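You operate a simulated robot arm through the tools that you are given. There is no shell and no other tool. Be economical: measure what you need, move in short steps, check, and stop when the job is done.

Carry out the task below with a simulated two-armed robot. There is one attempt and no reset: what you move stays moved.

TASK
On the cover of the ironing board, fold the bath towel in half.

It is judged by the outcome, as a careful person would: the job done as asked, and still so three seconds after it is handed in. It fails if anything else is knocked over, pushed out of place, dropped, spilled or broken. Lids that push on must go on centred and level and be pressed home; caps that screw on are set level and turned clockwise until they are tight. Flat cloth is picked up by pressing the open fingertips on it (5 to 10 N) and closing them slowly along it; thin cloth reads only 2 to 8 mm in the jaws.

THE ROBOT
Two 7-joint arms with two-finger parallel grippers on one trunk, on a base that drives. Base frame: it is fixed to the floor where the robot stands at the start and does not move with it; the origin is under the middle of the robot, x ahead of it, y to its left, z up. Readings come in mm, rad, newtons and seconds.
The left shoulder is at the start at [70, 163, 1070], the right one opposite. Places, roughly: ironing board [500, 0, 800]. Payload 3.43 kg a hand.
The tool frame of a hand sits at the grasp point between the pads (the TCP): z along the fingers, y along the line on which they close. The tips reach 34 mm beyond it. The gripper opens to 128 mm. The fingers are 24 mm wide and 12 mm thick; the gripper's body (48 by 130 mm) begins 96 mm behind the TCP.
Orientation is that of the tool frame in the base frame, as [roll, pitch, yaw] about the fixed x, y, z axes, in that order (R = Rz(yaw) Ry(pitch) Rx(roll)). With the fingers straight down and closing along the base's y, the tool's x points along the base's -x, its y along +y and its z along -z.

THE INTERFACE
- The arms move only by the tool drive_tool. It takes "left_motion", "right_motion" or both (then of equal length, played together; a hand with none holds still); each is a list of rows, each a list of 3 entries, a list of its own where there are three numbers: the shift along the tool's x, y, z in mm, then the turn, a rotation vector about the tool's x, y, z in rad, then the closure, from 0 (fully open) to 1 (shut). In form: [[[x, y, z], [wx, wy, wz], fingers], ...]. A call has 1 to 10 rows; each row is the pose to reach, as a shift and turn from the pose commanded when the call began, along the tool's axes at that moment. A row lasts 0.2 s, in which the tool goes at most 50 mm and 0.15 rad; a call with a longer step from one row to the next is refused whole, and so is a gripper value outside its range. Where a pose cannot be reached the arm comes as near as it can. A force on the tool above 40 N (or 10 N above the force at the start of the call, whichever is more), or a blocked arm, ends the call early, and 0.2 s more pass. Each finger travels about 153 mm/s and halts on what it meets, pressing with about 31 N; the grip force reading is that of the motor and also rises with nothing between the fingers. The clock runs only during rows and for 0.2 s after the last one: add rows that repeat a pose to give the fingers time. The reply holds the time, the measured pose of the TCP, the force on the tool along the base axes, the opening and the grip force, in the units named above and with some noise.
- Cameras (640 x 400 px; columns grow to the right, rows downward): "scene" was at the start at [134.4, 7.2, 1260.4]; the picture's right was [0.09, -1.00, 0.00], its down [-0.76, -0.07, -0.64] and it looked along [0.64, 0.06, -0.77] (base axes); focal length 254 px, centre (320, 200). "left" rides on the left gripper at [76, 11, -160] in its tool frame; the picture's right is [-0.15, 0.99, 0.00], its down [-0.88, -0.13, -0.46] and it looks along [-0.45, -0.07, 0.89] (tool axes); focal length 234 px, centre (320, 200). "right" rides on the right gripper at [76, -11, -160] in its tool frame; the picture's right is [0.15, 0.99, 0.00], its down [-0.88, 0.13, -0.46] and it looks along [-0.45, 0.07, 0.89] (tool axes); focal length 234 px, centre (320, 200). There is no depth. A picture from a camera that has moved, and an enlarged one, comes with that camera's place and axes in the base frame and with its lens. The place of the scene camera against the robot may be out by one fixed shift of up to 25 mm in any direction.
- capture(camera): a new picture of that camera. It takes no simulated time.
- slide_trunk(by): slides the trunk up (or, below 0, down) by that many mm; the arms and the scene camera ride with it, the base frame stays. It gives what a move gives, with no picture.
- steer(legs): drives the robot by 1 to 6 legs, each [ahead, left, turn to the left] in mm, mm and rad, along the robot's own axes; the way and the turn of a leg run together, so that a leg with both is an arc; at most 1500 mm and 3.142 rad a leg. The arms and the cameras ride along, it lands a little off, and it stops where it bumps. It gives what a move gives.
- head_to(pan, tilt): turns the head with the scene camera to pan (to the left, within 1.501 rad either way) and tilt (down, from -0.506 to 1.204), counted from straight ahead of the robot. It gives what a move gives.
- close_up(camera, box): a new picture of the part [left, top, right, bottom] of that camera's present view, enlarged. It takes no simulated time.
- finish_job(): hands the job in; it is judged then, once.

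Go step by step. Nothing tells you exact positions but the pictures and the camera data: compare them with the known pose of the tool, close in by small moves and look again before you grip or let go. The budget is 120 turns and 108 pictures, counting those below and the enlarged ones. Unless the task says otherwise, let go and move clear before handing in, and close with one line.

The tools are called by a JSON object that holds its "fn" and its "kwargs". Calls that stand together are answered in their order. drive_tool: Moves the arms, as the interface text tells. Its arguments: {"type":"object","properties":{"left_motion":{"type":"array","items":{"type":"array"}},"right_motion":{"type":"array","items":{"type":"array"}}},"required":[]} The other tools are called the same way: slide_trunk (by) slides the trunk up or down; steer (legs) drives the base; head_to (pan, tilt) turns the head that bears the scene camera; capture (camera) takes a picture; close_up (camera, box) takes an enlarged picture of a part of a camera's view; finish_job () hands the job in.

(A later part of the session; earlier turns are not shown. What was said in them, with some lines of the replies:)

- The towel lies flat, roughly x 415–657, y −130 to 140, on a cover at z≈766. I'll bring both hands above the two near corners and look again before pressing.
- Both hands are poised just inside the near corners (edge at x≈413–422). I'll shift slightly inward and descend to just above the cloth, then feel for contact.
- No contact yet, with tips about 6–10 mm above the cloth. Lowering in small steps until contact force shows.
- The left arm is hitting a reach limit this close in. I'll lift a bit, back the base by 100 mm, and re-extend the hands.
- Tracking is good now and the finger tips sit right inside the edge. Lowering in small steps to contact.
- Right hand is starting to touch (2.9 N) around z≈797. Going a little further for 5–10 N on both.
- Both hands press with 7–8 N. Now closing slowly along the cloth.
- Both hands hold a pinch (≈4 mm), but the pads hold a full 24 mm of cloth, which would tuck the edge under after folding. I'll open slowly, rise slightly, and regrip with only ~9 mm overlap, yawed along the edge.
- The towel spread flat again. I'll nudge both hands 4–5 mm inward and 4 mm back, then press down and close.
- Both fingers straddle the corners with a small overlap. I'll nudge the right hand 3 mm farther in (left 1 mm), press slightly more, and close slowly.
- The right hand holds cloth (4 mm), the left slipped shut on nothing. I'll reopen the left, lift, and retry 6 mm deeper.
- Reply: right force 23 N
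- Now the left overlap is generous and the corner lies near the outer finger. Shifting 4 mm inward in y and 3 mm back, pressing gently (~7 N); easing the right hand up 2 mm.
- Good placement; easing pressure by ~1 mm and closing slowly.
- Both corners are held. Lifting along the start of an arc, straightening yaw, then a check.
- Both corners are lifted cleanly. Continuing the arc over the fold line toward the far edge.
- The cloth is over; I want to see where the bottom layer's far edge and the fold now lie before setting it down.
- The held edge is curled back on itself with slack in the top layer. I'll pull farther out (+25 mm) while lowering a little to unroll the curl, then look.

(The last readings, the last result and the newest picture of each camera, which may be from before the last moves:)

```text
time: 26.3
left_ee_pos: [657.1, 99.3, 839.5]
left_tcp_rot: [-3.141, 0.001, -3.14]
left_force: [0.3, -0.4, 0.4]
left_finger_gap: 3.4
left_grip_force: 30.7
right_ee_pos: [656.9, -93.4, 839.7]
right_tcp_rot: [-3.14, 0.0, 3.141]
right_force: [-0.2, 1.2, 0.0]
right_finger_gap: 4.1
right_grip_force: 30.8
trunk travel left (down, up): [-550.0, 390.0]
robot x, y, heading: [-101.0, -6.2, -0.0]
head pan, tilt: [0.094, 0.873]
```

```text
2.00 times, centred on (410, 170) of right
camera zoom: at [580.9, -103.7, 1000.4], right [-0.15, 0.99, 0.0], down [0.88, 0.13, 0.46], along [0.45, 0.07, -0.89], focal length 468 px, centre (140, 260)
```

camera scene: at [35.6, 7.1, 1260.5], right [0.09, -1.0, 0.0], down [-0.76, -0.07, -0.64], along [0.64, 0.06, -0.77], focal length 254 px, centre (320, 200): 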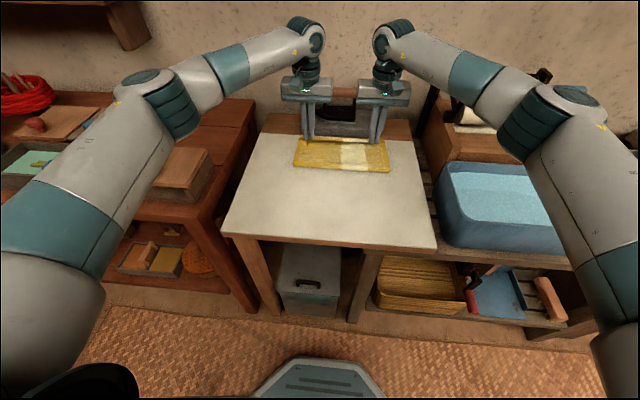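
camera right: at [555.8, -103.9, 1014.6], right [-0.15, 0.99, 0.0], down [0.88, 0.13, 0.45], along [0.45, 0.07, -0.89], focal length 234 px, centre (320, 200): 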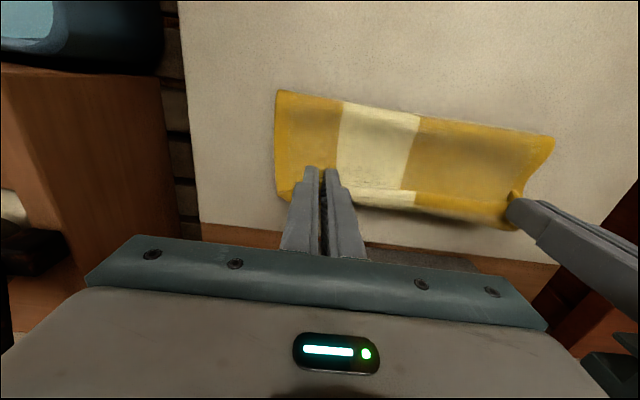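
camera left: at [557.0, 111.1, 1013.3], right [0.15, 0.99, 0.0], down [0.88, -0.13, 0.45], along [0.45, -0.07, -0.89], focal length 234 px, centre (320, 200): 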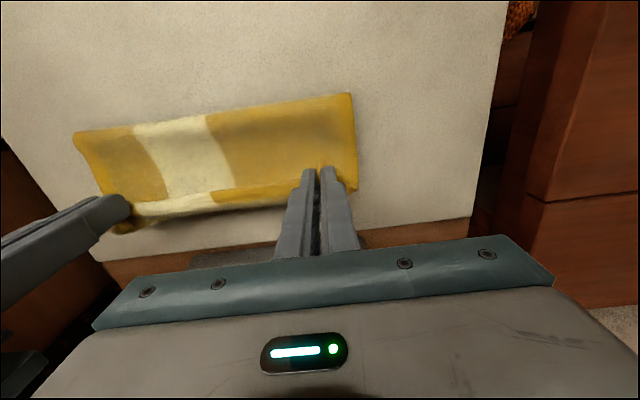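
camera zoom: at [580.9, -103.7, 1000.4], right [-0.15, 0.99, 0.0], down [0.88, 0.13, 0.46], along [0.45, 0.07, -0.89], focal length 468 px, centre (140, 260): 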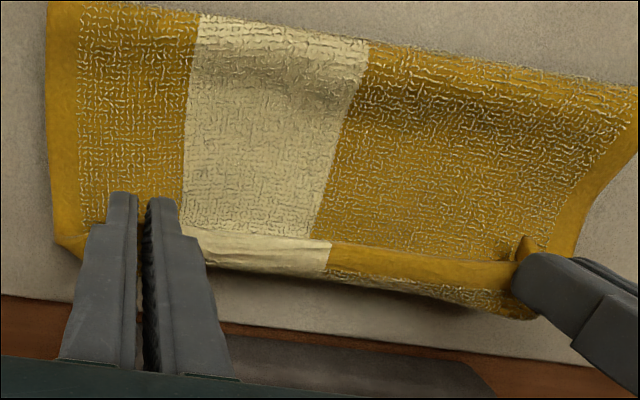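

The curl is mostly unrolled; a ~15–20 mm lip remains. Lowering near the surface and looking again.

{"fn": "drive_tool", "kwargs": {"left_motion": [[[-6, 0, 8], [0, 0, 0], 1.0], [[-10, 0, 16], [0, 0, 0], 1.0], [[-14, 0, 24], [0, 0, 0], 1.0], [[-14, 0, 32], [0, 0, 0], 1.0], [[-14, 0, 32], [0, 0, 0], 1.0]], "right_motion": [[[-6, 0, 8], [0, 0, 0], 1.0], [[-10, 0, 16], [0, 0, 0], 1.0], [[-14, 0, 24], [0, 0, 0], 1.0], [[-14, 0, 32], [0, 0, 0], 1.0], [[-14, 0, 32], [0, 0, 0], 1.0]]}}

{"fn": "close_up", "kwargs": {"camera": "scene", "box": [270, 100, 430, 200]}}

{"fn": "capture", "kwargs": {"camera": "left"}}

{"fn": "capture", "kwargs": {"camera": "right"}}

```text
time: 27.5
left_ee_pos: [671.4, 99.7, 806.6]
left_tcp_rot: [-3.141, -0.001, -3.14]
left_force: [-0.9, -0.9, 0.9]
left_finger_gap: 3.6
left_grip_force: 31.3
right_ee_pos: [669.6, -93.3, 806.8]
right_tcp_rot: [-3.141, 0.0, 3.14]
right_force: [-0.4, 1.4, 0.3]
right_finger_gap: 4.2
right_grip_force: 30.4
trunk travel left (down, up): [-550.0, 390.0]
robot x, y, heading: [-101.2, 0.7, 0.004]
head pan, tilt: [0.094, 0.873]
```

```text
4.00 times, centred on (350, 150) of scene
camera zoom: at [35.7, 7.1, 1260.5], right [0.09, -1.0, 0.0], down [-0.76, -0.07, -0.64], along [0.64, 0.06, -0.77], focal length 1018 px, centre (200, 400)
```

zoom: 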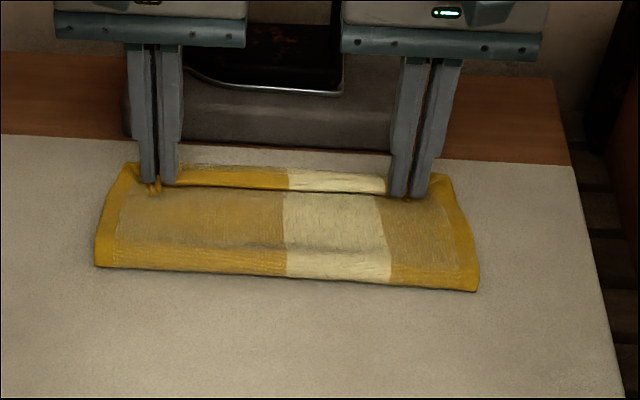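

```text
71 pictures are left
camera left: at [594.6, 110.8, 967.4], right [0.15, 0.99, 0.0], down [0.88, -0.13, 0.46], along [0.45, -0.07, -0.89], focal length 234 px, centre (320, 200)
```

left: 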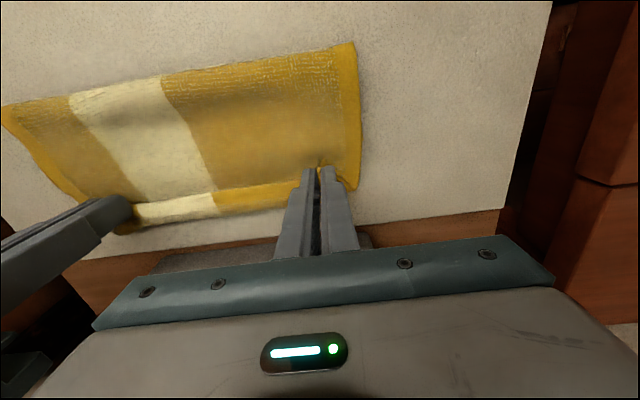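

```text
70 pictures are left
camera right: at [594.9, -103.4, 968.6], right [-0.15, 0.99, 0.0], down [0.88, 0.13, 0.46], along [0.45, 0.07, -0.89], focal length 234 px, centre (320, 200)
```

right: 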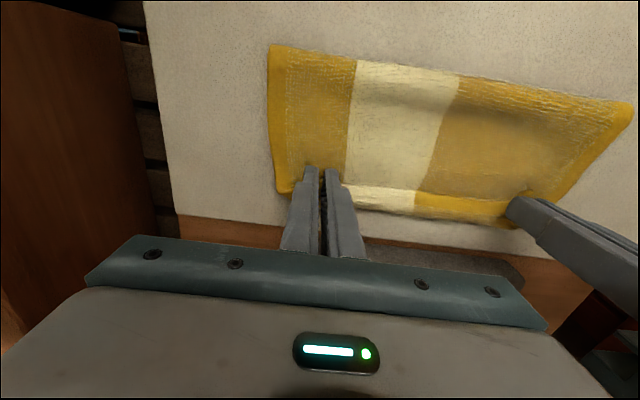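

The edge is down near the surface, folded band now spanning x≈575–685. Now opening slowly with light pressure to spread the pinched ridges, then rising straight up.

{"fn": "drive_tool", "kwargs": {"left_motion": [[[0, 0, 2], [0, 0, 0], 1.0], [[0, 0, 3], [0, 0, 0], 0.97], [[0, 0, 3], [0, 0, 0], 0.93], [[0, 0, 3], [0, 0, 0], 0.88], [[0, 0, 3], [0, 0, 0], 0.83], [[0, 0, 3], [0, 0, 0], 0.78], [[0, 0, 3], [0, 0, 0], 0.73], [[0, 0, 0], [0, 0, 0], 0.73], [[0, 0, -15], [0, 0, 0], 0.73], [[0, 0, -50], [0, 0, 0], 0.73]], "right_motion": [[[0, 0, 2], [0, 0, 0], 1.0], [[0, 0, 3], [0, 0, 0], 0.97], [[0, 0, 3], [0, 0, 0], 0.93], [[0, 0, 3], [0, 0, 0], 0.88], [[0, 0, 3], [0, 0, 0], 0.83], [[0, 0, 3], [0, 0, 0], 0.78], [[0, 0, 3], [0, 0, 0], 0.73], [[0, 0, 0], [0, 0, 0], 0.73], [[0, 0, -15], [0, 0, 0], 0.73], [[0, 0, -50], [0, 0, 0], 0.73]]}}

{"fn": "capture", "kwargs": {"camera": "left"}}

{"fn": "capture", "kwargs": {"camera": "right"}}

{"fn": "close_up", "kwargs": {"camera": "scene", "box": [270, 100, 430, 200]}}

```text
time: 29.7
left_ee_pos: [670.3, 99.5, 858.6]
left_tcp_rot: [3.141, 0.002, -3.141]
left_force: [0.4, 0.6, 0.7]
left_finger_gap: 34.5
left_grip_force: 0.0
right_ee_pos: [670.3, -93.7, 858.8]
right_tcp_rot: [3.141, -0.001, 3.14]
right_force: [-0.8, 0.5, 0.7]
right_finger_gap: 34.3
right_grip_force: 0.1
trunk travel left (down, up): [-550.0, 390.0]
robot x, y, heading: [-96.8, 2.0, 0.002]
head pan, tilt: [0.094, 0.873]
```

```text
69 pictures are left
camera left: at [593.2, 110.5, 1018.6], right [0.15, 0.99, 0.0], down [0.88, -0.13, 0.46], along [0.45, -0.07, -0.89], focal length 234 px, centre (320, 200)
```

left: 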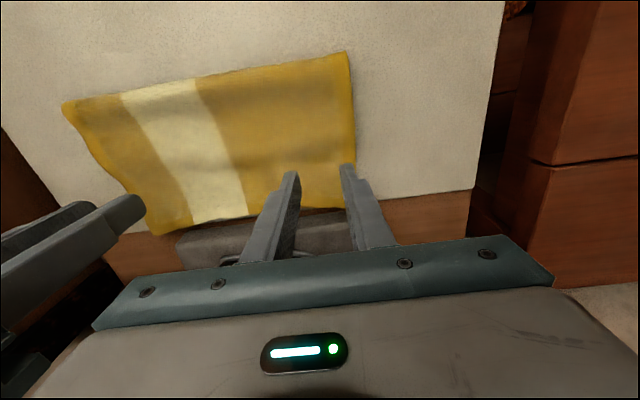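

```text
68 pictures are left
camera right: at [594.2, -104.8, 1019.7], right [-0.15, 0.99, 0.0], down [0.88, 0.13, 0.46], along [0.45, 0.07, -0.89], focal length 234 px, centre (320, 200)
```

right: 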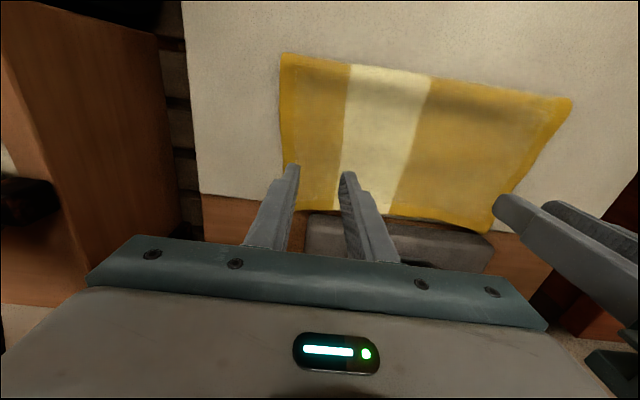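

```text
4.00 times, centred on (350, 150) of scene
camera zoom: at [34.1, 7.0, 1260.5], right [0.09, -1.0, 0.0], down [-0.76, -0.07, -0.64], along [0.64, 0.06, -0.77], focal length 1018 px, centre (200, 400)
```

zoom: 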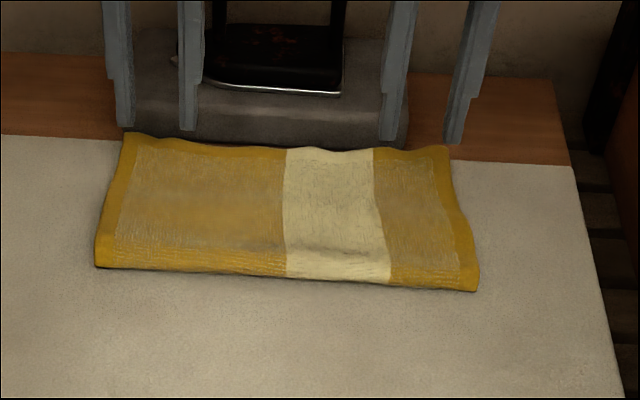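

The lip sprang open nicely, but the top edge now reaches x≈725 while the bottom ends near 668 – about 55 mm of overshoot. I'll regrip the top layer near its corners (x≈696, single layer there) and re-lay it with the fold farther back.

{"fn": "drive_tool", "kwargs": {"left_motion": [[[-13, -5, 0], [0, 0, 0], 0.72], [[-26, -9, 10], [0, 0, 0], 0.72], [[-26, -9, 30], [0, 0, 0], 0.72], [[-26, -9, 42], [0, 0, 0], 0.72]], "right_motion": [[[-13, 5, 0], [0, 0, 0], 0.72], [[-26, 10, 10], [0, 0, 0], 0.72], [[-26, 10, 30], [0, 0, 0], 0.72], [[-26, 10, 42], [0, 0, 0], 0.72]]}}

{"fn": "capture", "kwargs": {"camera": "left"}}

{"fn": "capture", "kwargs": {"camera": "right"}}

{"fn": "close_up", "kwargs": {"camera": "scene", "box": [270, 100, 430, 200]}}

```text
time: 30.7
left_ee_pos: [697.5, 90.0, 815.4]
left_tcp_rot: [-3.14, -0.002, -3.141]
left_force: [-0.1, -0.3, 0.7]
left_finger_gap: 35.7
left_grip_force: 0.0
right_ee_pos: [697.1, -84.1, 813.8]
right_tcp_rot: [3.14, 0.0, 3.141]
right_force: [-0.3, -0.9, -0.2]
right_finger_gap: 36.1
right_grip_force: 0.1
trunk travel left (down, up): [-550.0, 390.0]
robot x, y, heading: [-101.0, 0.6, 0.002]
head pan, tilt: [0.094, 0.873]
```

```text
66 pictures are left
camera left: at [621.1, 101.6, 975.3], right [0.15, 0.99, 0.0], down [0.88, -0.13, 0.46], along [0.45, -0.07, -0.89], focal length 234 px, centre (320, 200)
```

left: 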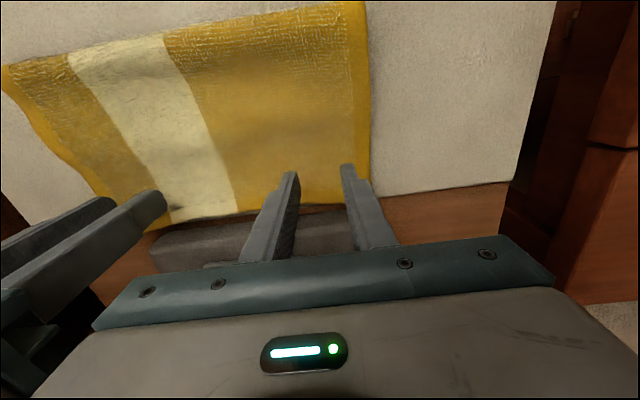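

```text
65 pictures are left
camera right: at [621.2, -94.1, 975.6], right [-0.15, 0.99, 0.0], down [0.88, 0.13, 0.46], along [0.45, 0.07, -0.89], focal length 234 px, centre (320, 200)
```

right: 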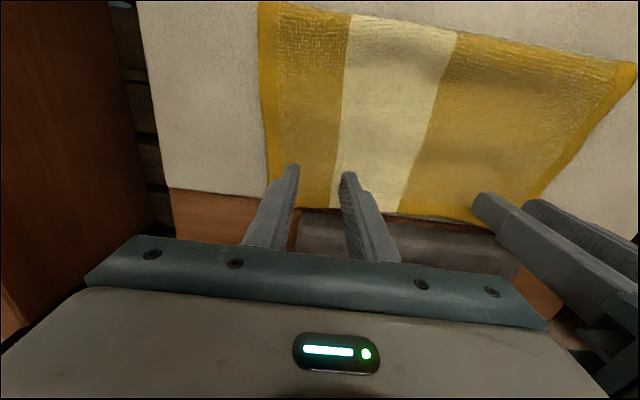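

```text
4.00 times, centred on (350, 150) of scene
camera zoom: at [36.2, 7.2, 1260.4], right [0.09, -1.0, 0.0], down [-0.76, -0.07, -0.64], along [0.64, 0.06, -0.77], focal length 1018 px, centre (200, 400)
```

zoom: 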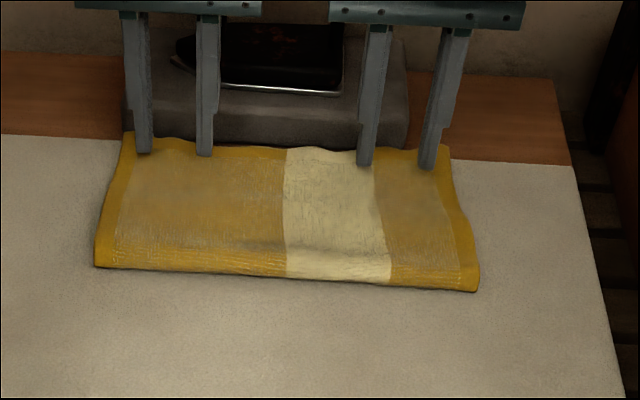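

Clear view: top layer's far corners are at y≈135 and −128, edge x≈730. Shifting hands outward ~11 mm and pressing down.

{"fn": "drive_tool", "kwargs": {"left_motion": [[[0, 11, 5], [0, 0, 0], 0.72], [[0, 11, 12], [0, 0, 0], 0.72], [[0, 11, 15], [0, 0, 0], 0.72], [[0, 11, 17], [0, 0, 0], 0.72], [[0, 11, 18], [0, 0, 0], 0.72], [[0, 11, 18], [0, 0, 0], 0.72]], "right_motion": [[[0, -12, 5], [0, 0, 0], 0.72], [[0, -12, 12], [0, 0, 0], 0.72], [[0, -12, 15], [0, 0, 0], 0.72], [[0, -12, 16], [0, 0, 0], 0.72], [[0, -12, 17], [0, 0, 0], 0.72], [[0, -12, 17], [0, 0, 0], 0.72]]}}

{"fn": "close_up", "kwargs": {"camera": "left", "box": [240, 140, 400, 240]}}

{"fn": "close_up", "kwargs": {"camera": "right", "box": [240, 140, 400, 240]}}

```text
time: 32.1
left_ee_pos: [698.5, 100.1, 797.9]
left_tcp_rot: [-3.141, 0.0, 3.141]
left_force: [0.7, 0.1, 3.3]
left_finger_gap: 36.0
left_grip_force: 0.1
right_ee_pos: [695.3, -94.7, 799.1]
right_tcp_rot: [-3.141, 0.001, 3.14]
right_force: [0.1, 0.7, 0.7]
right_finger_gap: 35.6
right_grip_force: 0.0
trunk travel left (down, up): [-550.0, 390.0]
robot x, y, heading: [-99.4, 2.5, -0.001]
head pan, tilt: [0.094, 0.873]
```

```text
4.00 times, centred on (320, 190) of left
camera zoom: at [620.5, 112.6, 958.1], right [0.15, 0.99, 0.0], down [0.88, -0.13, 0.46], along [0.45, -0.07, -0.89], focal length 937 px, centre (320, 240)
```

zoom: 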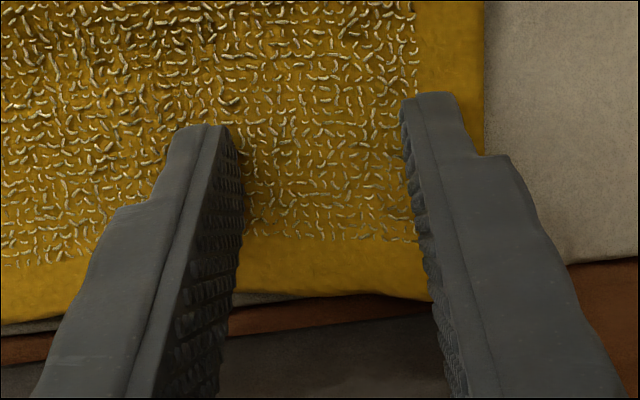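

```text
4.00 times, centred on (320, 190) of right
camera zoom: at [620.6, -105.9, 959.8], right [-0.15, 0.99, 0.0], down [0.88, 0.13, 0.46], along [0.45, 0.07, -0.89], focal length 937 px, centre (320, 240)
```

zoom: 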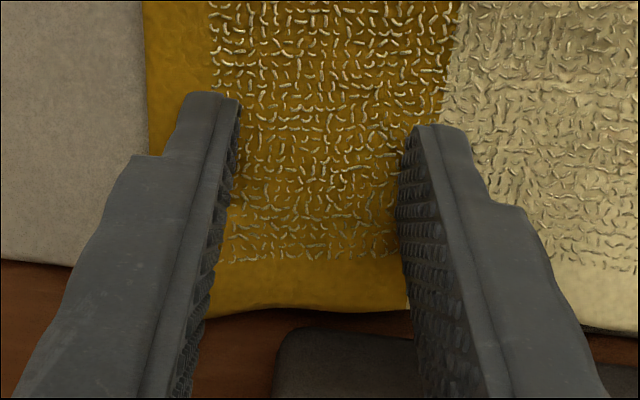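

Well placed on the flat top layer near the corners. Pressing to ~7 N, then closing.

{"fn": "drive_tool", "kwargs": {"left_motion": [[[0, 0, 0.7], [0, 0, 0], 0.72], [[0, 0, 0.7], [0, 0, 0], 0.72]], "right_motion": [[[0, 0, 1], [0, 0, 0], 0.72], [[0, 0, 1.7], [0, 0, 0], 0.72]]}}

```text
time: 32.7
left_ee_pos: [697.0, 100.5, 798.0]
left_tcp_rot: [-3.141, 0.001, -3.14]
left_force: [2.4, -1.0, 8.3]
left_finger_gap: 35.8
left_grip_force: 0.1
right_ee_pos: [695.2, -94.5, 797.9]
right_tcp_rot: [3.141, 0.002, 3.14]
right_force: [1.5, -0.1, 2.7]
right_finger_gap: 35.9
right_grip_force: 0.0
trunk travel left (down, up): [-550.0, 390.0]
robot x, y, heading: [-96.8, 1.2, 0.0]
head pan, tilt: [0.094, 0.873]
```

{"fn": "drive_tool", "kwargs": {"left_motion": [[[0, 0, 0], [0, 0, 0], 0.75], [[0, 0, 0], [0, 0, 0], 0.78], [[0, 0, 0], [0, 0, 0], 0.81], [[0, 0, 0], [0, 0, 0], 0.84], [[0, 0, 0], [0, 0, 0], 0.87], [[0, 0, 0], [0, 0, 0], 0.9], [[0, 0, 0], [0, 0, 0], 0.93], [[0, 0, 0], [0, 0, 0], 0.96], [[0, 0, 0], [0, 0, 0], 1.0], [[0, 0, 0], [0, 0, 0], 1.0]], "right_motion": [[[0, 0, 1], [0, 0, 0], 0.74], [[0, 0, 1], [0, 0, 0], 0.77], [[0, 0, 1], [0, 0, 0], 0.81], [[0, 0, 1], [0, 0, 0], 0.84], [[0, 0, 1], [0, 0, 0], 0.87], [[0, 0, 1], [0, 0, 0], 0.9], [[0, 0, 1], [0, 0, 0], 0.93], [[0, 0, 1], [0, 0, 0], 0.96], [[0, 0, 1], [0, 0, 0], 1.0], [[0, 0, 1], [0, 0, 0], 1.0]]}}

{"fn": "capture", "kwargs": {"camera": "left"}}

{"fn": "capture", "kwargs": {"camera": "right"}}

```text
time: 34.9
left_ee_pos: [696.5, 100.8, 797.7]
left_tcp_rot: [-3.138, 0.001, 3.141]
left_force: [0.6, -17.7, 8.2]
left_finger_gap: 4.4
left_grip_force: 31.0
right_ee_pos: [695.5, -92.1, 798.4]
right_tcp_rot: [3.141, 0.002, -3.14]
right_force: [-0.6, 19.2, 6.2]
right_finger_gap: 3.9
right_grip_force: 31.0
trunk travel left (down, up): [-550.0, 390.0]
robot x, y, heading: [-99.8, -0.3, -0.002]
head pan, tilt: [0.094, 0.873]
```

```text
61 pictures are left
camera left: at [619.0, 111.9, 958.3], right [0.15, 0.99, 0.0], down [0.88, -0.13, 0.46], along [0.45, -0.07, -0.89], focal length 234 px, centre (320, 200)
```

left: 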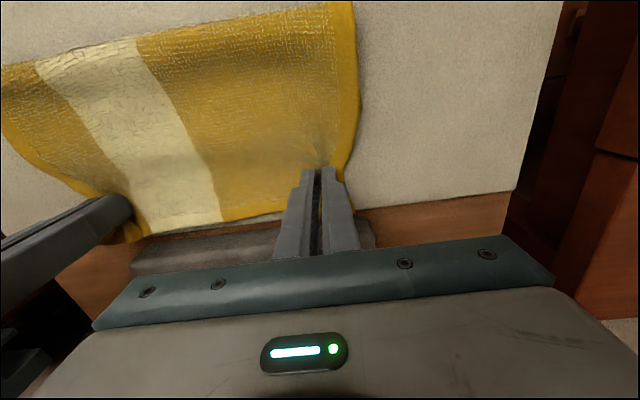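

```text
60 pictures are left
camera right: at [619.0, -104.6, 958.3], right [-0.15, 0.99, 0.0], down [0.88, 0.13, 0.46], along [0.45, 0.07, -0.89], focal length 234 px, centre (320, 200)
```

right: 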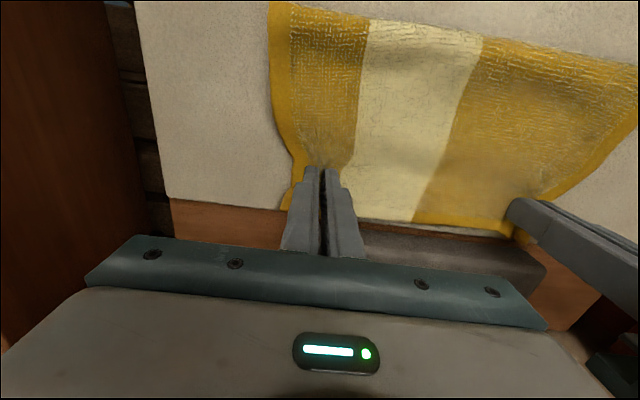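

Both hands hold the top layer well. Lifting back over the fold line to x≈525 so the bottom layer lies flatter, then I'll check.

{"fn": "drive_tool", "kwargs": {"left_motion": [[[4, -2, -18], [0, 0, 0], 1.0], [[14, -2, -38], [0, 0, 0], 1.0], [[32, -2, -58], [0, 0, 0], 1.0], [[56, -2, -74], [0, 0, 0], 1.0], [[84, -2, -86], [0, 0, 0], 1.0], [[112, -2, -92], [0, 0, 0], 1.0], [[140, -2, -92], [0, 0, 0], 1.0], [[160, -2, -88], [0, 0, 0], 1.0], [[171, -2, -83], [0, 0, 0], 1.0], [[171, -2, -83], [0, 0, 0], 1.0]], "right_motion": [[[4, 2, -18], [0, 0, 0], 1.0], [[14, 2, -38], [0, 0, 0], 1.0], [[32, 2, -58], [0, 0, 0], 1.0], [[56, 2, -74], [0, 0, 0], 1.0], [[84, 2, -86], [0, 0, 0], 1.0], [[112, 2, -92], [0, 0, 0], 1.0], [[140, 2, -92], [0, 0, 0], 1.0], [[160, 2, -88], [0, 0, 0], 1.0], [[170, 2, -83], [0, 0, 0], 1.0], [[170, 2, -83], [0, 0, 0], 1.0]]}}

{"fn": "capture", "kwargs": {"camera": "left"}}

{"fn": "capture", "kwargs": {"camera": "right"}}

{"fn": "close_up", "kwargs": {"camera": "scene", "box": [230, 80, 422, 200]}}

```text
time: 37.1
left_ee_pos: [527.2, 98.5, 878.8]
left_tcp_rot: [-3.141, 0.0, -3.141]
left_force: [0.0, -13.3, 0.1]
left_finger_gap: 4.3
left_grip_force: 30.9
right_ee_pos: [526.4, -92.3, 879.1]
right_tcp_rot: [-3.141, 0.0, 3.139]
right_force: [-0.5, 13.5, -0.9]
right_finger_gap: 3.5
right_grip_force: 31.3
trunk travel left (down, up): [-550.0, 390.0]
robot x, y, heading: [-101.4, -0.1, 0.002]
head pan, tilt: [0.094, 0.873]
```

```text
59 pictures are left
camera left: at [450.7, 110.0, 1039.3], right [0.15, 0.99, 0.0], down [0.88, -0.13, 0.46], along [0.45, -0.07, -0.89], focal length 234 px, centre (320, 200)
```

left: 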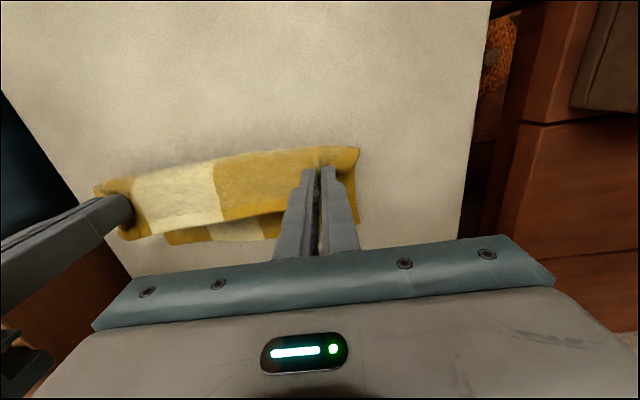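

```text
58 pictures are left
camera right: at [451.0, -103.9, 1039.4], right [-0.14, 0.99, 0.0], down [0.88, 0.13, 0.46], along [0.45, 0.07, -0.89], focal length 234 px, centre (320, 200)
```

right: 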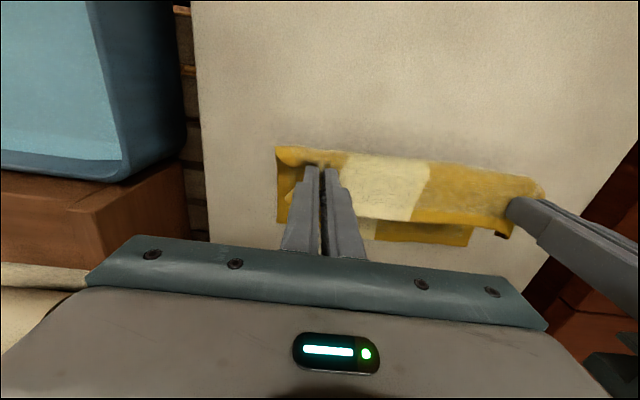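

```text
3.33 times, centred on (326, 140) of scene
camera zoom: at [36.0, 7.1, 1260.4], right [0.09, -1.0, 0.0], down [-0.76, -0.07, -0.64], along [0.64, 0.06, -0.77], focal length 848 px, centre (300, 400)
```

zoom: 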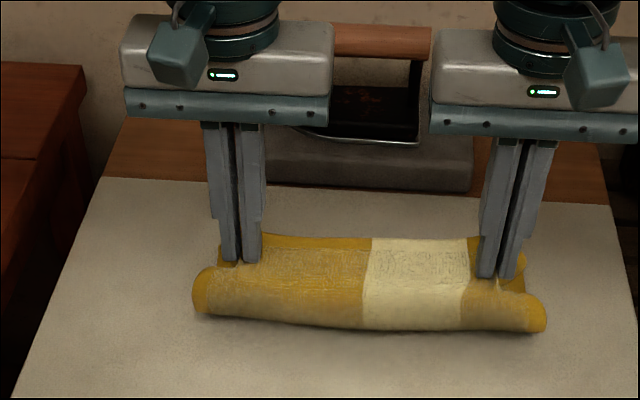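

Now the bottom layer's far edge is visible at x≈631, so the ideal fold is x≈510 and the grip should come down at x≈598. Laying the top layer there with slack so nothing drags.

{"fn": "drive_tool", "kwargs": {"left_motion": [[[-18, 0, 0], [0, 0, 0], 1.0], [[-34, 0, 8], [0, 0, 0], 1.0], [[-48, 0, 18], [0, 0, 0], 1.0], [[-60, 0, 32], [0, 0, 0], 1.0], [[-68, 0, 46], [0, 0, 0], 1.0], [[-71, 0, 58], [0, 0, 0], 1.0], [[-71, 0, 66], [0, 0, 0], 1.0], [[-71, 0, 66], [0, 0, 0], 1.0]], "right_motion": [[[-18, 0, 0], [0, 0, 0], 1.0], [[-34, 0, 8], [0, 0, 0], 1.0], [[-48, 0, 18], [0, 0, 0], 1.0], [[-60, 0, 32], [0, 0, 0], 1.0], [[-68, 0, 46], [0, 0, 0], 1.0], [[-72, 0, 58], [0, 0, 0], 1.0], [[-72, 0, 66], [0, 0, 0], 1.0], [[-72, 0, 66], [0, 0, 0], 1.0]]}}

{"fn": "capture", "kwargs": {"camera": "left"}}

{"fn": "capture", "kwargs": {"camera": "right"}}

{"fn": "close_up", "kwargs": {"camera": "scene", "box": [230, 80, 422, 200]}}

```text
time: 38.9
left_ee_pos: [596.7, 98.3, 813.2]
left_tcp_rot: [-3.141, 0.001, -3.141]
left_force: [-0.7, -13.3, 1.3]
left_finger_gap: 4.2
left_grip_force: 30.6
right_ee_pos: [598.3, -93.2, 812.5]
right_tcp_rot: [-3.141, 0.0, -3.142]
right_force: [0.0, 14.0, 0.1]
right_finger_gap: 3.5
right_grip_force: 30.8
trunk travel left (down, up): [-550.0, 390.0]
robot x, y, heading: [-97.9, -1.7, 0.002]
head pan, tilt: [0.094, 0.873]
```

```text
56 pictures are left
camera left: at [520.7, 110.3, 973.5], right [0.15, 0.99, 0.0], down [0.88, -0.13, 0.46], along [0.45, -0.07, -0.89], focal length 234 px, centre (320, 200)
```

left: 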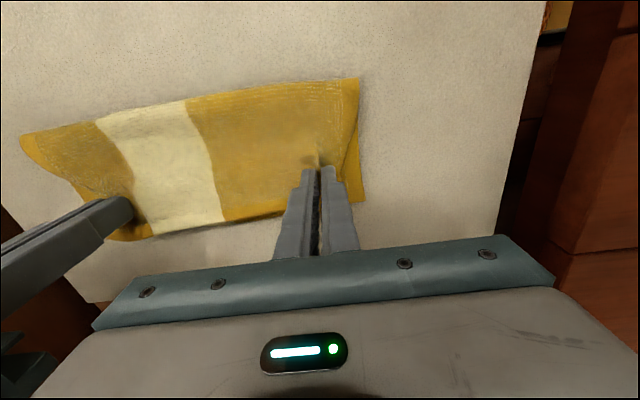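

```text
55 pictures are left
camera right: at [522.5, -103.4, 973.7], right [-0.15, 0.99, 0.0], down [0.88, 0.13, 0.46], along [0.45, 0.07, -0.89], focal length 234 px, centre (320, 200)
```

right: 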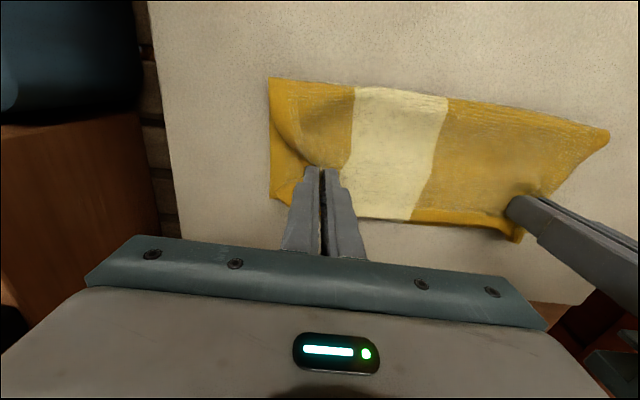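

```text
3.33 times, centred on (326, 140) of scene
camera zoom: at [35.8, 7.1, 1260.4], right [0.09, -1.0, 0.0], down [-0.76, -0.07, -0.64], along [0.64, 0.06, -0.77], focal length 848 px, centre (300, 400)
```

zoom: 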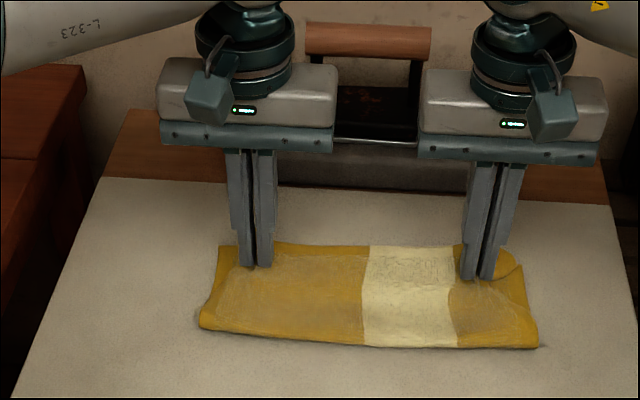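

Top edge and bottom edge now coincide at x≈631. Lowering the last ~9 mm, opening slowly to spread the ridges, and lifting clear.

{"fn": "drive_tool", "kwargs": {"left_motion": [[[0, 0, 5], [0, 0, 0], 1.0], [[0, 0, 9], [0, 0, 0], 1.0], [[0, 0, 10], [0, 0, 0], 0.95], [[0, 0, 11], [0, 0, 0], 0.9], [[0, 0, 11], [0, 0, 0], 0.84], [[0, 0, 11], [0, 0, 0], 0.78], [[0, 0, 11], [0, 0, 0], 0.72], [[0, 0, 9], [0, 0, 0], 0.71], [[0, 0, -5], [0, 0, 0], 0.71], [[0, 0, -45], [0, 0, 0], 0.71]], "right_motion": [[[0, 0, 5], [0, 0, 0], 1.0], [[0, 0, 9], [0, 0, 0], 1.0], [[0, 0, 10], [0, 0, 0], 0.95], [[0, 0, 11], [0, 0, 0], 0.9], [[0, 0, 11], [0, 0, 0], 0.84], [[0, 0, 11], [0, 0, 0], 0.78], [[0, 0, 11], [0, 0, 0], 0.72], [[0, 0, 9], [0, 0, 0], 0.71], [[0, 0, -5], [0, 0, 0], 0.71], [[0, 0, -45], [0, 0, 0], 0.71]]}}

{"fn": "capture", "kwargs": {"camera": "left"}}

{"fn": "capture", "kwargs": {"camera": "right"}}

{"fn": "close_up", "kwargs": {"camera": "scene", "box": [230, 80, 422, 200]}}

```text
time: 41.1
left_ee_pos: [595.6, 99.1, 860.5]
left_tcp_rot: [-3.141, 0.001, 3.141]
left_force: [-0.2, -0.6, 0.5]
left_finger_gap: 37.2
left_grip_force: 0.1
right_ee_pos: [597.4, -94.5, 858.3]
right_tcp_rot: [3.141, 0.0, -3.141]
right_force: [0.3, -0.4, -0.1]
right_finger_gap: 37.1
right_grip_force: 0.1
trunk travel left (down, up): [-550.0, 390.0]
robot x, y, heading: [-99.7, 0.5, 0.003]
head pan, tilt: [0.094, 0.873]
```

```text
53 pictures are left
camera left: at [519.0, 110.0, 1019.8], right [0.15, 0.99, 0.0], down [0.88, -0.13, 0.46], along [0.45, -0.07, -0.89], focal length 234 px, centre (320, 200)
```

left: 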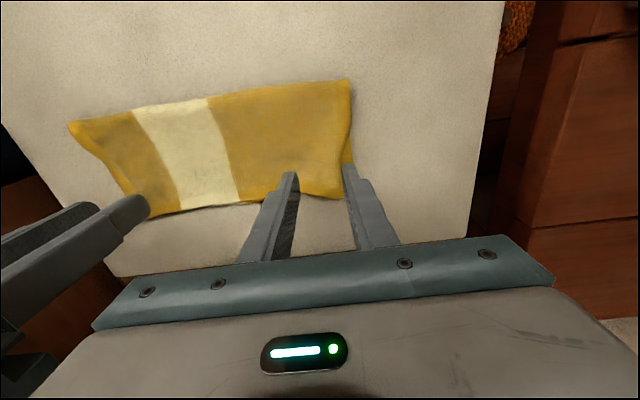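

```text
52 pictures are left
camera right: at [521.6, -104.2, 1019.7], right [-0.15, 0.99, 0.0], down [0.88, 0.13, 0.46], along [0.45, 0.07, -0.89], focal length 234 px, centre (320, 200)
```

right: 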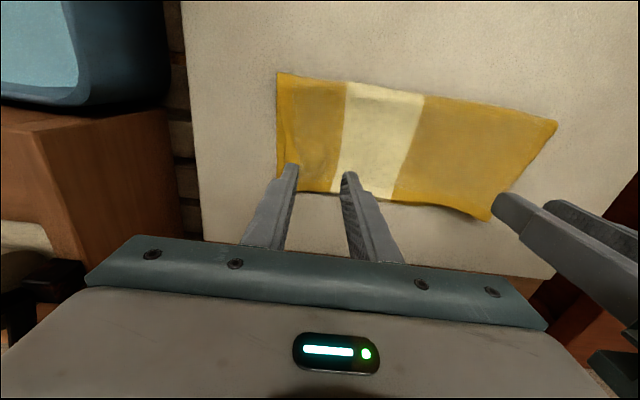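

```text
3.33 times, centred on (326, 140) of scene
camera zoom: at [33.9, 7.1, 1260.5], right [0.09, -1.0, 0.0], down [-0.76, -0.07, -0.64], along [0.64, 0.06, -0.77], focal length 848 px, centre (300, 400)
```

zoom: 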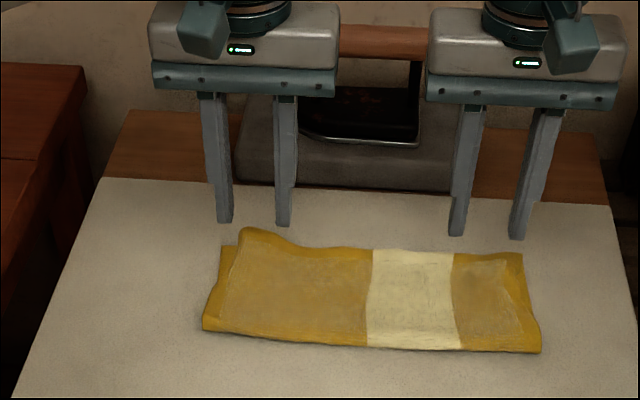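

Nearly there. Raising the hands to get an unobstructed view of the result.

{"fn": "drive_tool", "kwargs": {"left_motion": [[[0, 0, -40], [0, 0, 0], 0.71], [[0, 40, -70], [0, 0, 0], 0.71], [[30, 80, -90], [0, 0, 0], 0.71], [[60, 110, -90], [0, 0, 0], 0.71]], "right_motion": [[[0, 0, -40], [0, 0, 0], 0.71], [[0, -40, -70], [0, 0, 0], 0.71], [[30, -80, -90], [0, 0, 0], 0.71], [[60, -110, -90], [0, 0, 0], 0.71]]}}

{"fn": "close_up", "kwargs": {"camera": "scene", "box": [262, 120, 422, 220]}}

{"fn": "capture", "kwargs": {"camera": "left"}}

{"fn": "capture", "kwargs": {"camera": "right"}}

```text
refused: row 3 steps farther than a row can; nothing moved
```

```text
4.00 times, centred on (342, 170) of scene
camera zoom: at [33.9, 7.1, 1260.5], right [0.09, -1.0, 0.0], down [-0.76, -0.07, -0.64], along [0.64, 0.06, -0.77], focal length 1018 px, centre (232, 320)
```

zoom: 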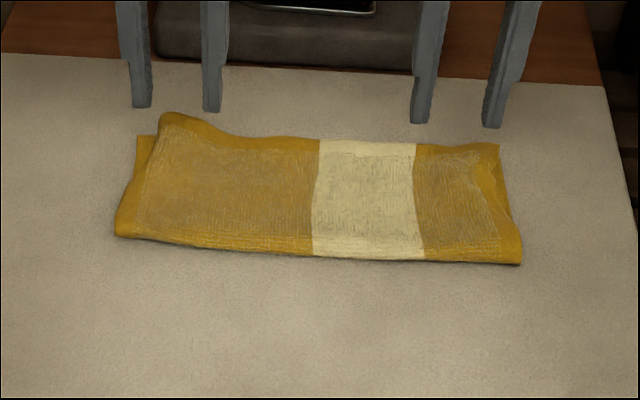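

```text
49 pictures are left
camera left: at [519.0, 110.0, 1019.8], right [0.15, 0.99, 0.0], down [0.88, -0.13, 0.46], along [0.45, -0.07, -0.89], focal length 234 px, centre (320, 200)
```

left: 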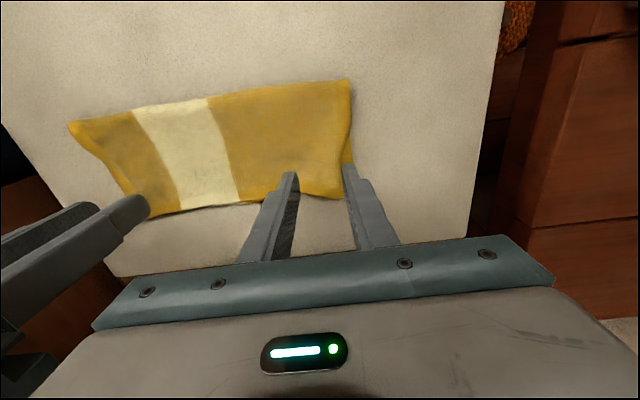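

```text
48 pictures are left
camera right: at [521.6, -104.2, 1019.7], right [-0.15, 0.99, 0.0], down [0.88, 0.13, 0.46], along [0.45, 0.07, -0.89], focal length 234 px, centre (320, 200)
```

right: 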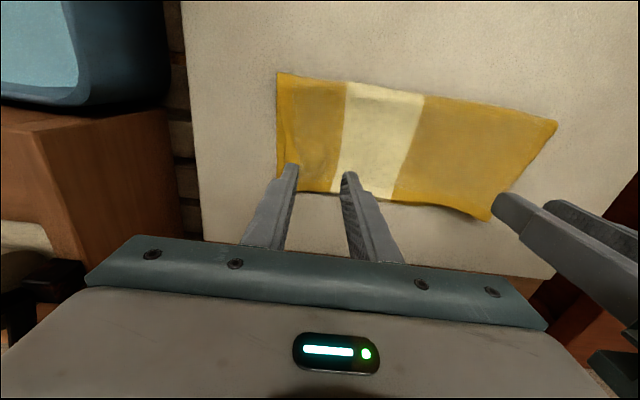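

Result is close; the top left far corner sits ~18 mm inward and ~12 mm beyond the bottom corner. I'll use the left fingertips to spread that corner outward lightly; the right corner looks fine.

{"fn": "drive_tool", "kwargs": {"left_motion": [[[-14, -2, 10], [0, 0, 0], 0.8], [[-28, -4, 30], [0, 0, 0], 0.84], [[-28, -4, 45], [0, 0, 0], 0.84], [[-28, -4, 53], [0, 0, 0], 0.84], [[-28, -4, 57], [0, 0, 0], 0.84], [[-28, -4, 59], [0, 0, 0], 0.84], [[-28, -4, 59], [0, 0, 0], 0.84]], "right_motion": [[[0, 0, -20], [0, 0, 0], 0.71], [[0, -20, -40], [0, 0, 0], 0.71], [[0, -50, -60], [0, 0, 0], 0.71], [[0, -80, -60], [0, 0, 0], 0.71], [[0, -110, -60], [0, 0, 0], 0.71], [[0, -110, -60], [0, 0, 0], 0.71], [[0, -110, -60], [0, 0, 0], 0.71]]}}

{"fn": "capture", "kwargs": {"camera": "left"}}

{"fn": "close_up", "kwargs": {"camera": "scene", "box": [262, 120, 422, 220]}}

```text
time: 42.7
left_ee_pos: [625.6, 94.5, 801.1]
left_tcp_rot: [3.141, 0.003, 3.142]
left_force: [3.1, 0.5, 11.5]
left_finger_gap: 20.3
left_grip_force: 0.1
right_ee_pos: [597.6, -202.8, 919.1]
right_tcp_rot: [3.141, 0.0, 3.141]
right_force: [0.8, -1.3, 0.1]
right_finger_gap: 37.0
right_grip_force: 0.0
trunk travel left (down, up): [-550.0, 390.0]
robot x, y, heading: [-100.2, -3.2, 0.003]
head pan, tilt: [0.094, 0.873]
```

```text
47 pictures are left
camera left: at [547.7, 106.3, 960.7], right [0.15, 0.99, 0.0], down [0.88, -0.13, 0.46], along [0.45, -0.07, -0.89], focal length 234 px, centre (320, 200)
```

left: 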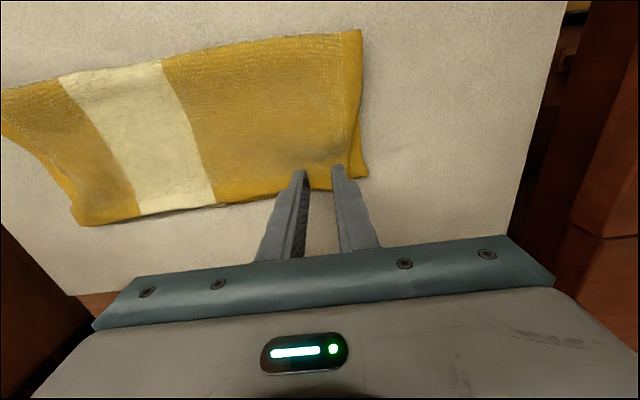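

```text
4.00 times, centred on (342, 170) of scene
camera zoom: at [34.8, 6.7, 1260.7], right [0.09, -1.0, 0.0], down [-0.76, -0.07, -0.64], along [0.64, 0.06, -0.77], focal length 1018 px, centre (232, 320)
```

zoom: 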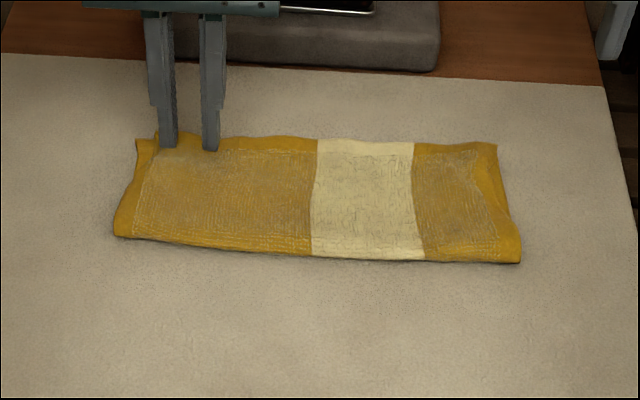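

The tented corner is pressed flat and already lines up in x. Now spreading the outer finger outward gently, then lifting off.

{"fn": "drive_tool", "kwargs": {"left_motion": [[[0, 2, -0.8], [0, 0, 0], 0.81], [[0, 5, -0.8], [0, 0, 0], 0.77], [[0, 8, -0.8], [0, 0, 0], 0.72], [[0, 11, -0.8], [0, 0, 0], 0.67], [[0, 13, -0.8], [0, 0, 0], 0.64], [[0, 13, -0.8], [0, 0, 0], 0.64], [[0, 13, -15], [0, 0, 0], 0.64], [[0, 13, -50], [0, 0, 0], 0.64], [[0, 45, -80], [0, 0, 0], 0.64], [[0, 90, -90], [0, 0, 0], 0.64]]}}

{"fn": "close_up", "kwargs": {"camera": "scene", "box": [262, 120, 422, 220]}}

{"fn": "capture", "kwargs": {"camera": "left"}}

```text
time: 44.9
left_ee_pos: [625.9, 185.8, 888.4]
left_tcp_rot: [-3.139, 0.001, 3.14]
left_force: [-0.1, 0.2, 1.1]
left_finger_gap: 46.1
left_grip_force: 0.0
right_ee_pos: [597.6, -202.5, 918.9]
right_tcp_rot: [-3.14, 0.003, 3.139]
right_force: [-0.3, 0.4, 0.6]
right_finger_gap: 37.1
right_grip_force: 0.1
trunk travel left (down, up): [-550.0, 390.0]
robot x, y, heading: [-96.1, 0.6, 0.003]
head pan, tilt: [0.094, 0.873]
```

```text
4.00 times, centred on (342, 170) of scene
camera zoom: at [35.5, 8.4, 1260.4], right [0.09, -1.0, 0.0], down [-0.76, -0.07, -0.64], along [0.64, 0.06, -0.77], focal length 1018 px, centre (232, 320)
```

zoom: 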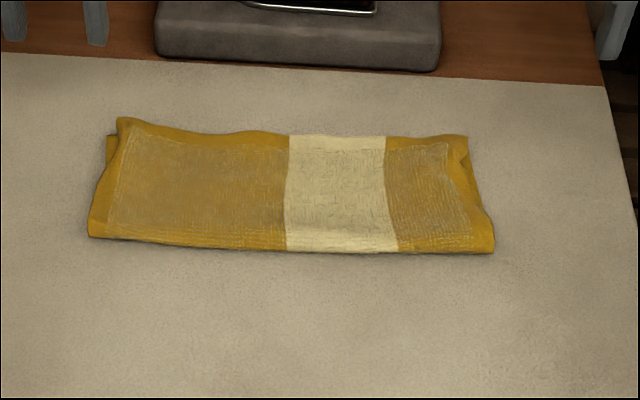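

```text
44 pictures are left
camera left: at [548.3, 197.9, 1048.4], right [0.15, 0.99, 0.0], down [0.88, -0.13, 0.46], along [0.45, -0.07, -0.89], focal length 234 px, centre (320, 200)
```

left: 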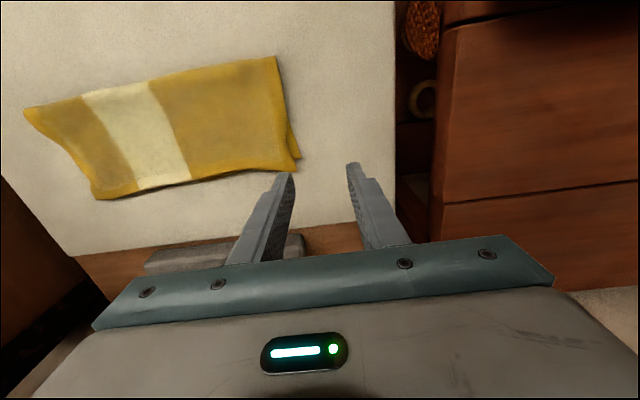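

The towel lies folded in half on the cover. The edges and corners match to within about 10–15 mm, both hands are clear, and nothing else has moved. I'm handing it in.

{"fn": "finish_job", "kwargs": {}}

```text
The job is handed in.
```

The bath towel is folded in half on the ironing board cover. Its edges match to within about 10–15 mm, the top far-left corner is a little off the one below, and nothing else was disturbed.
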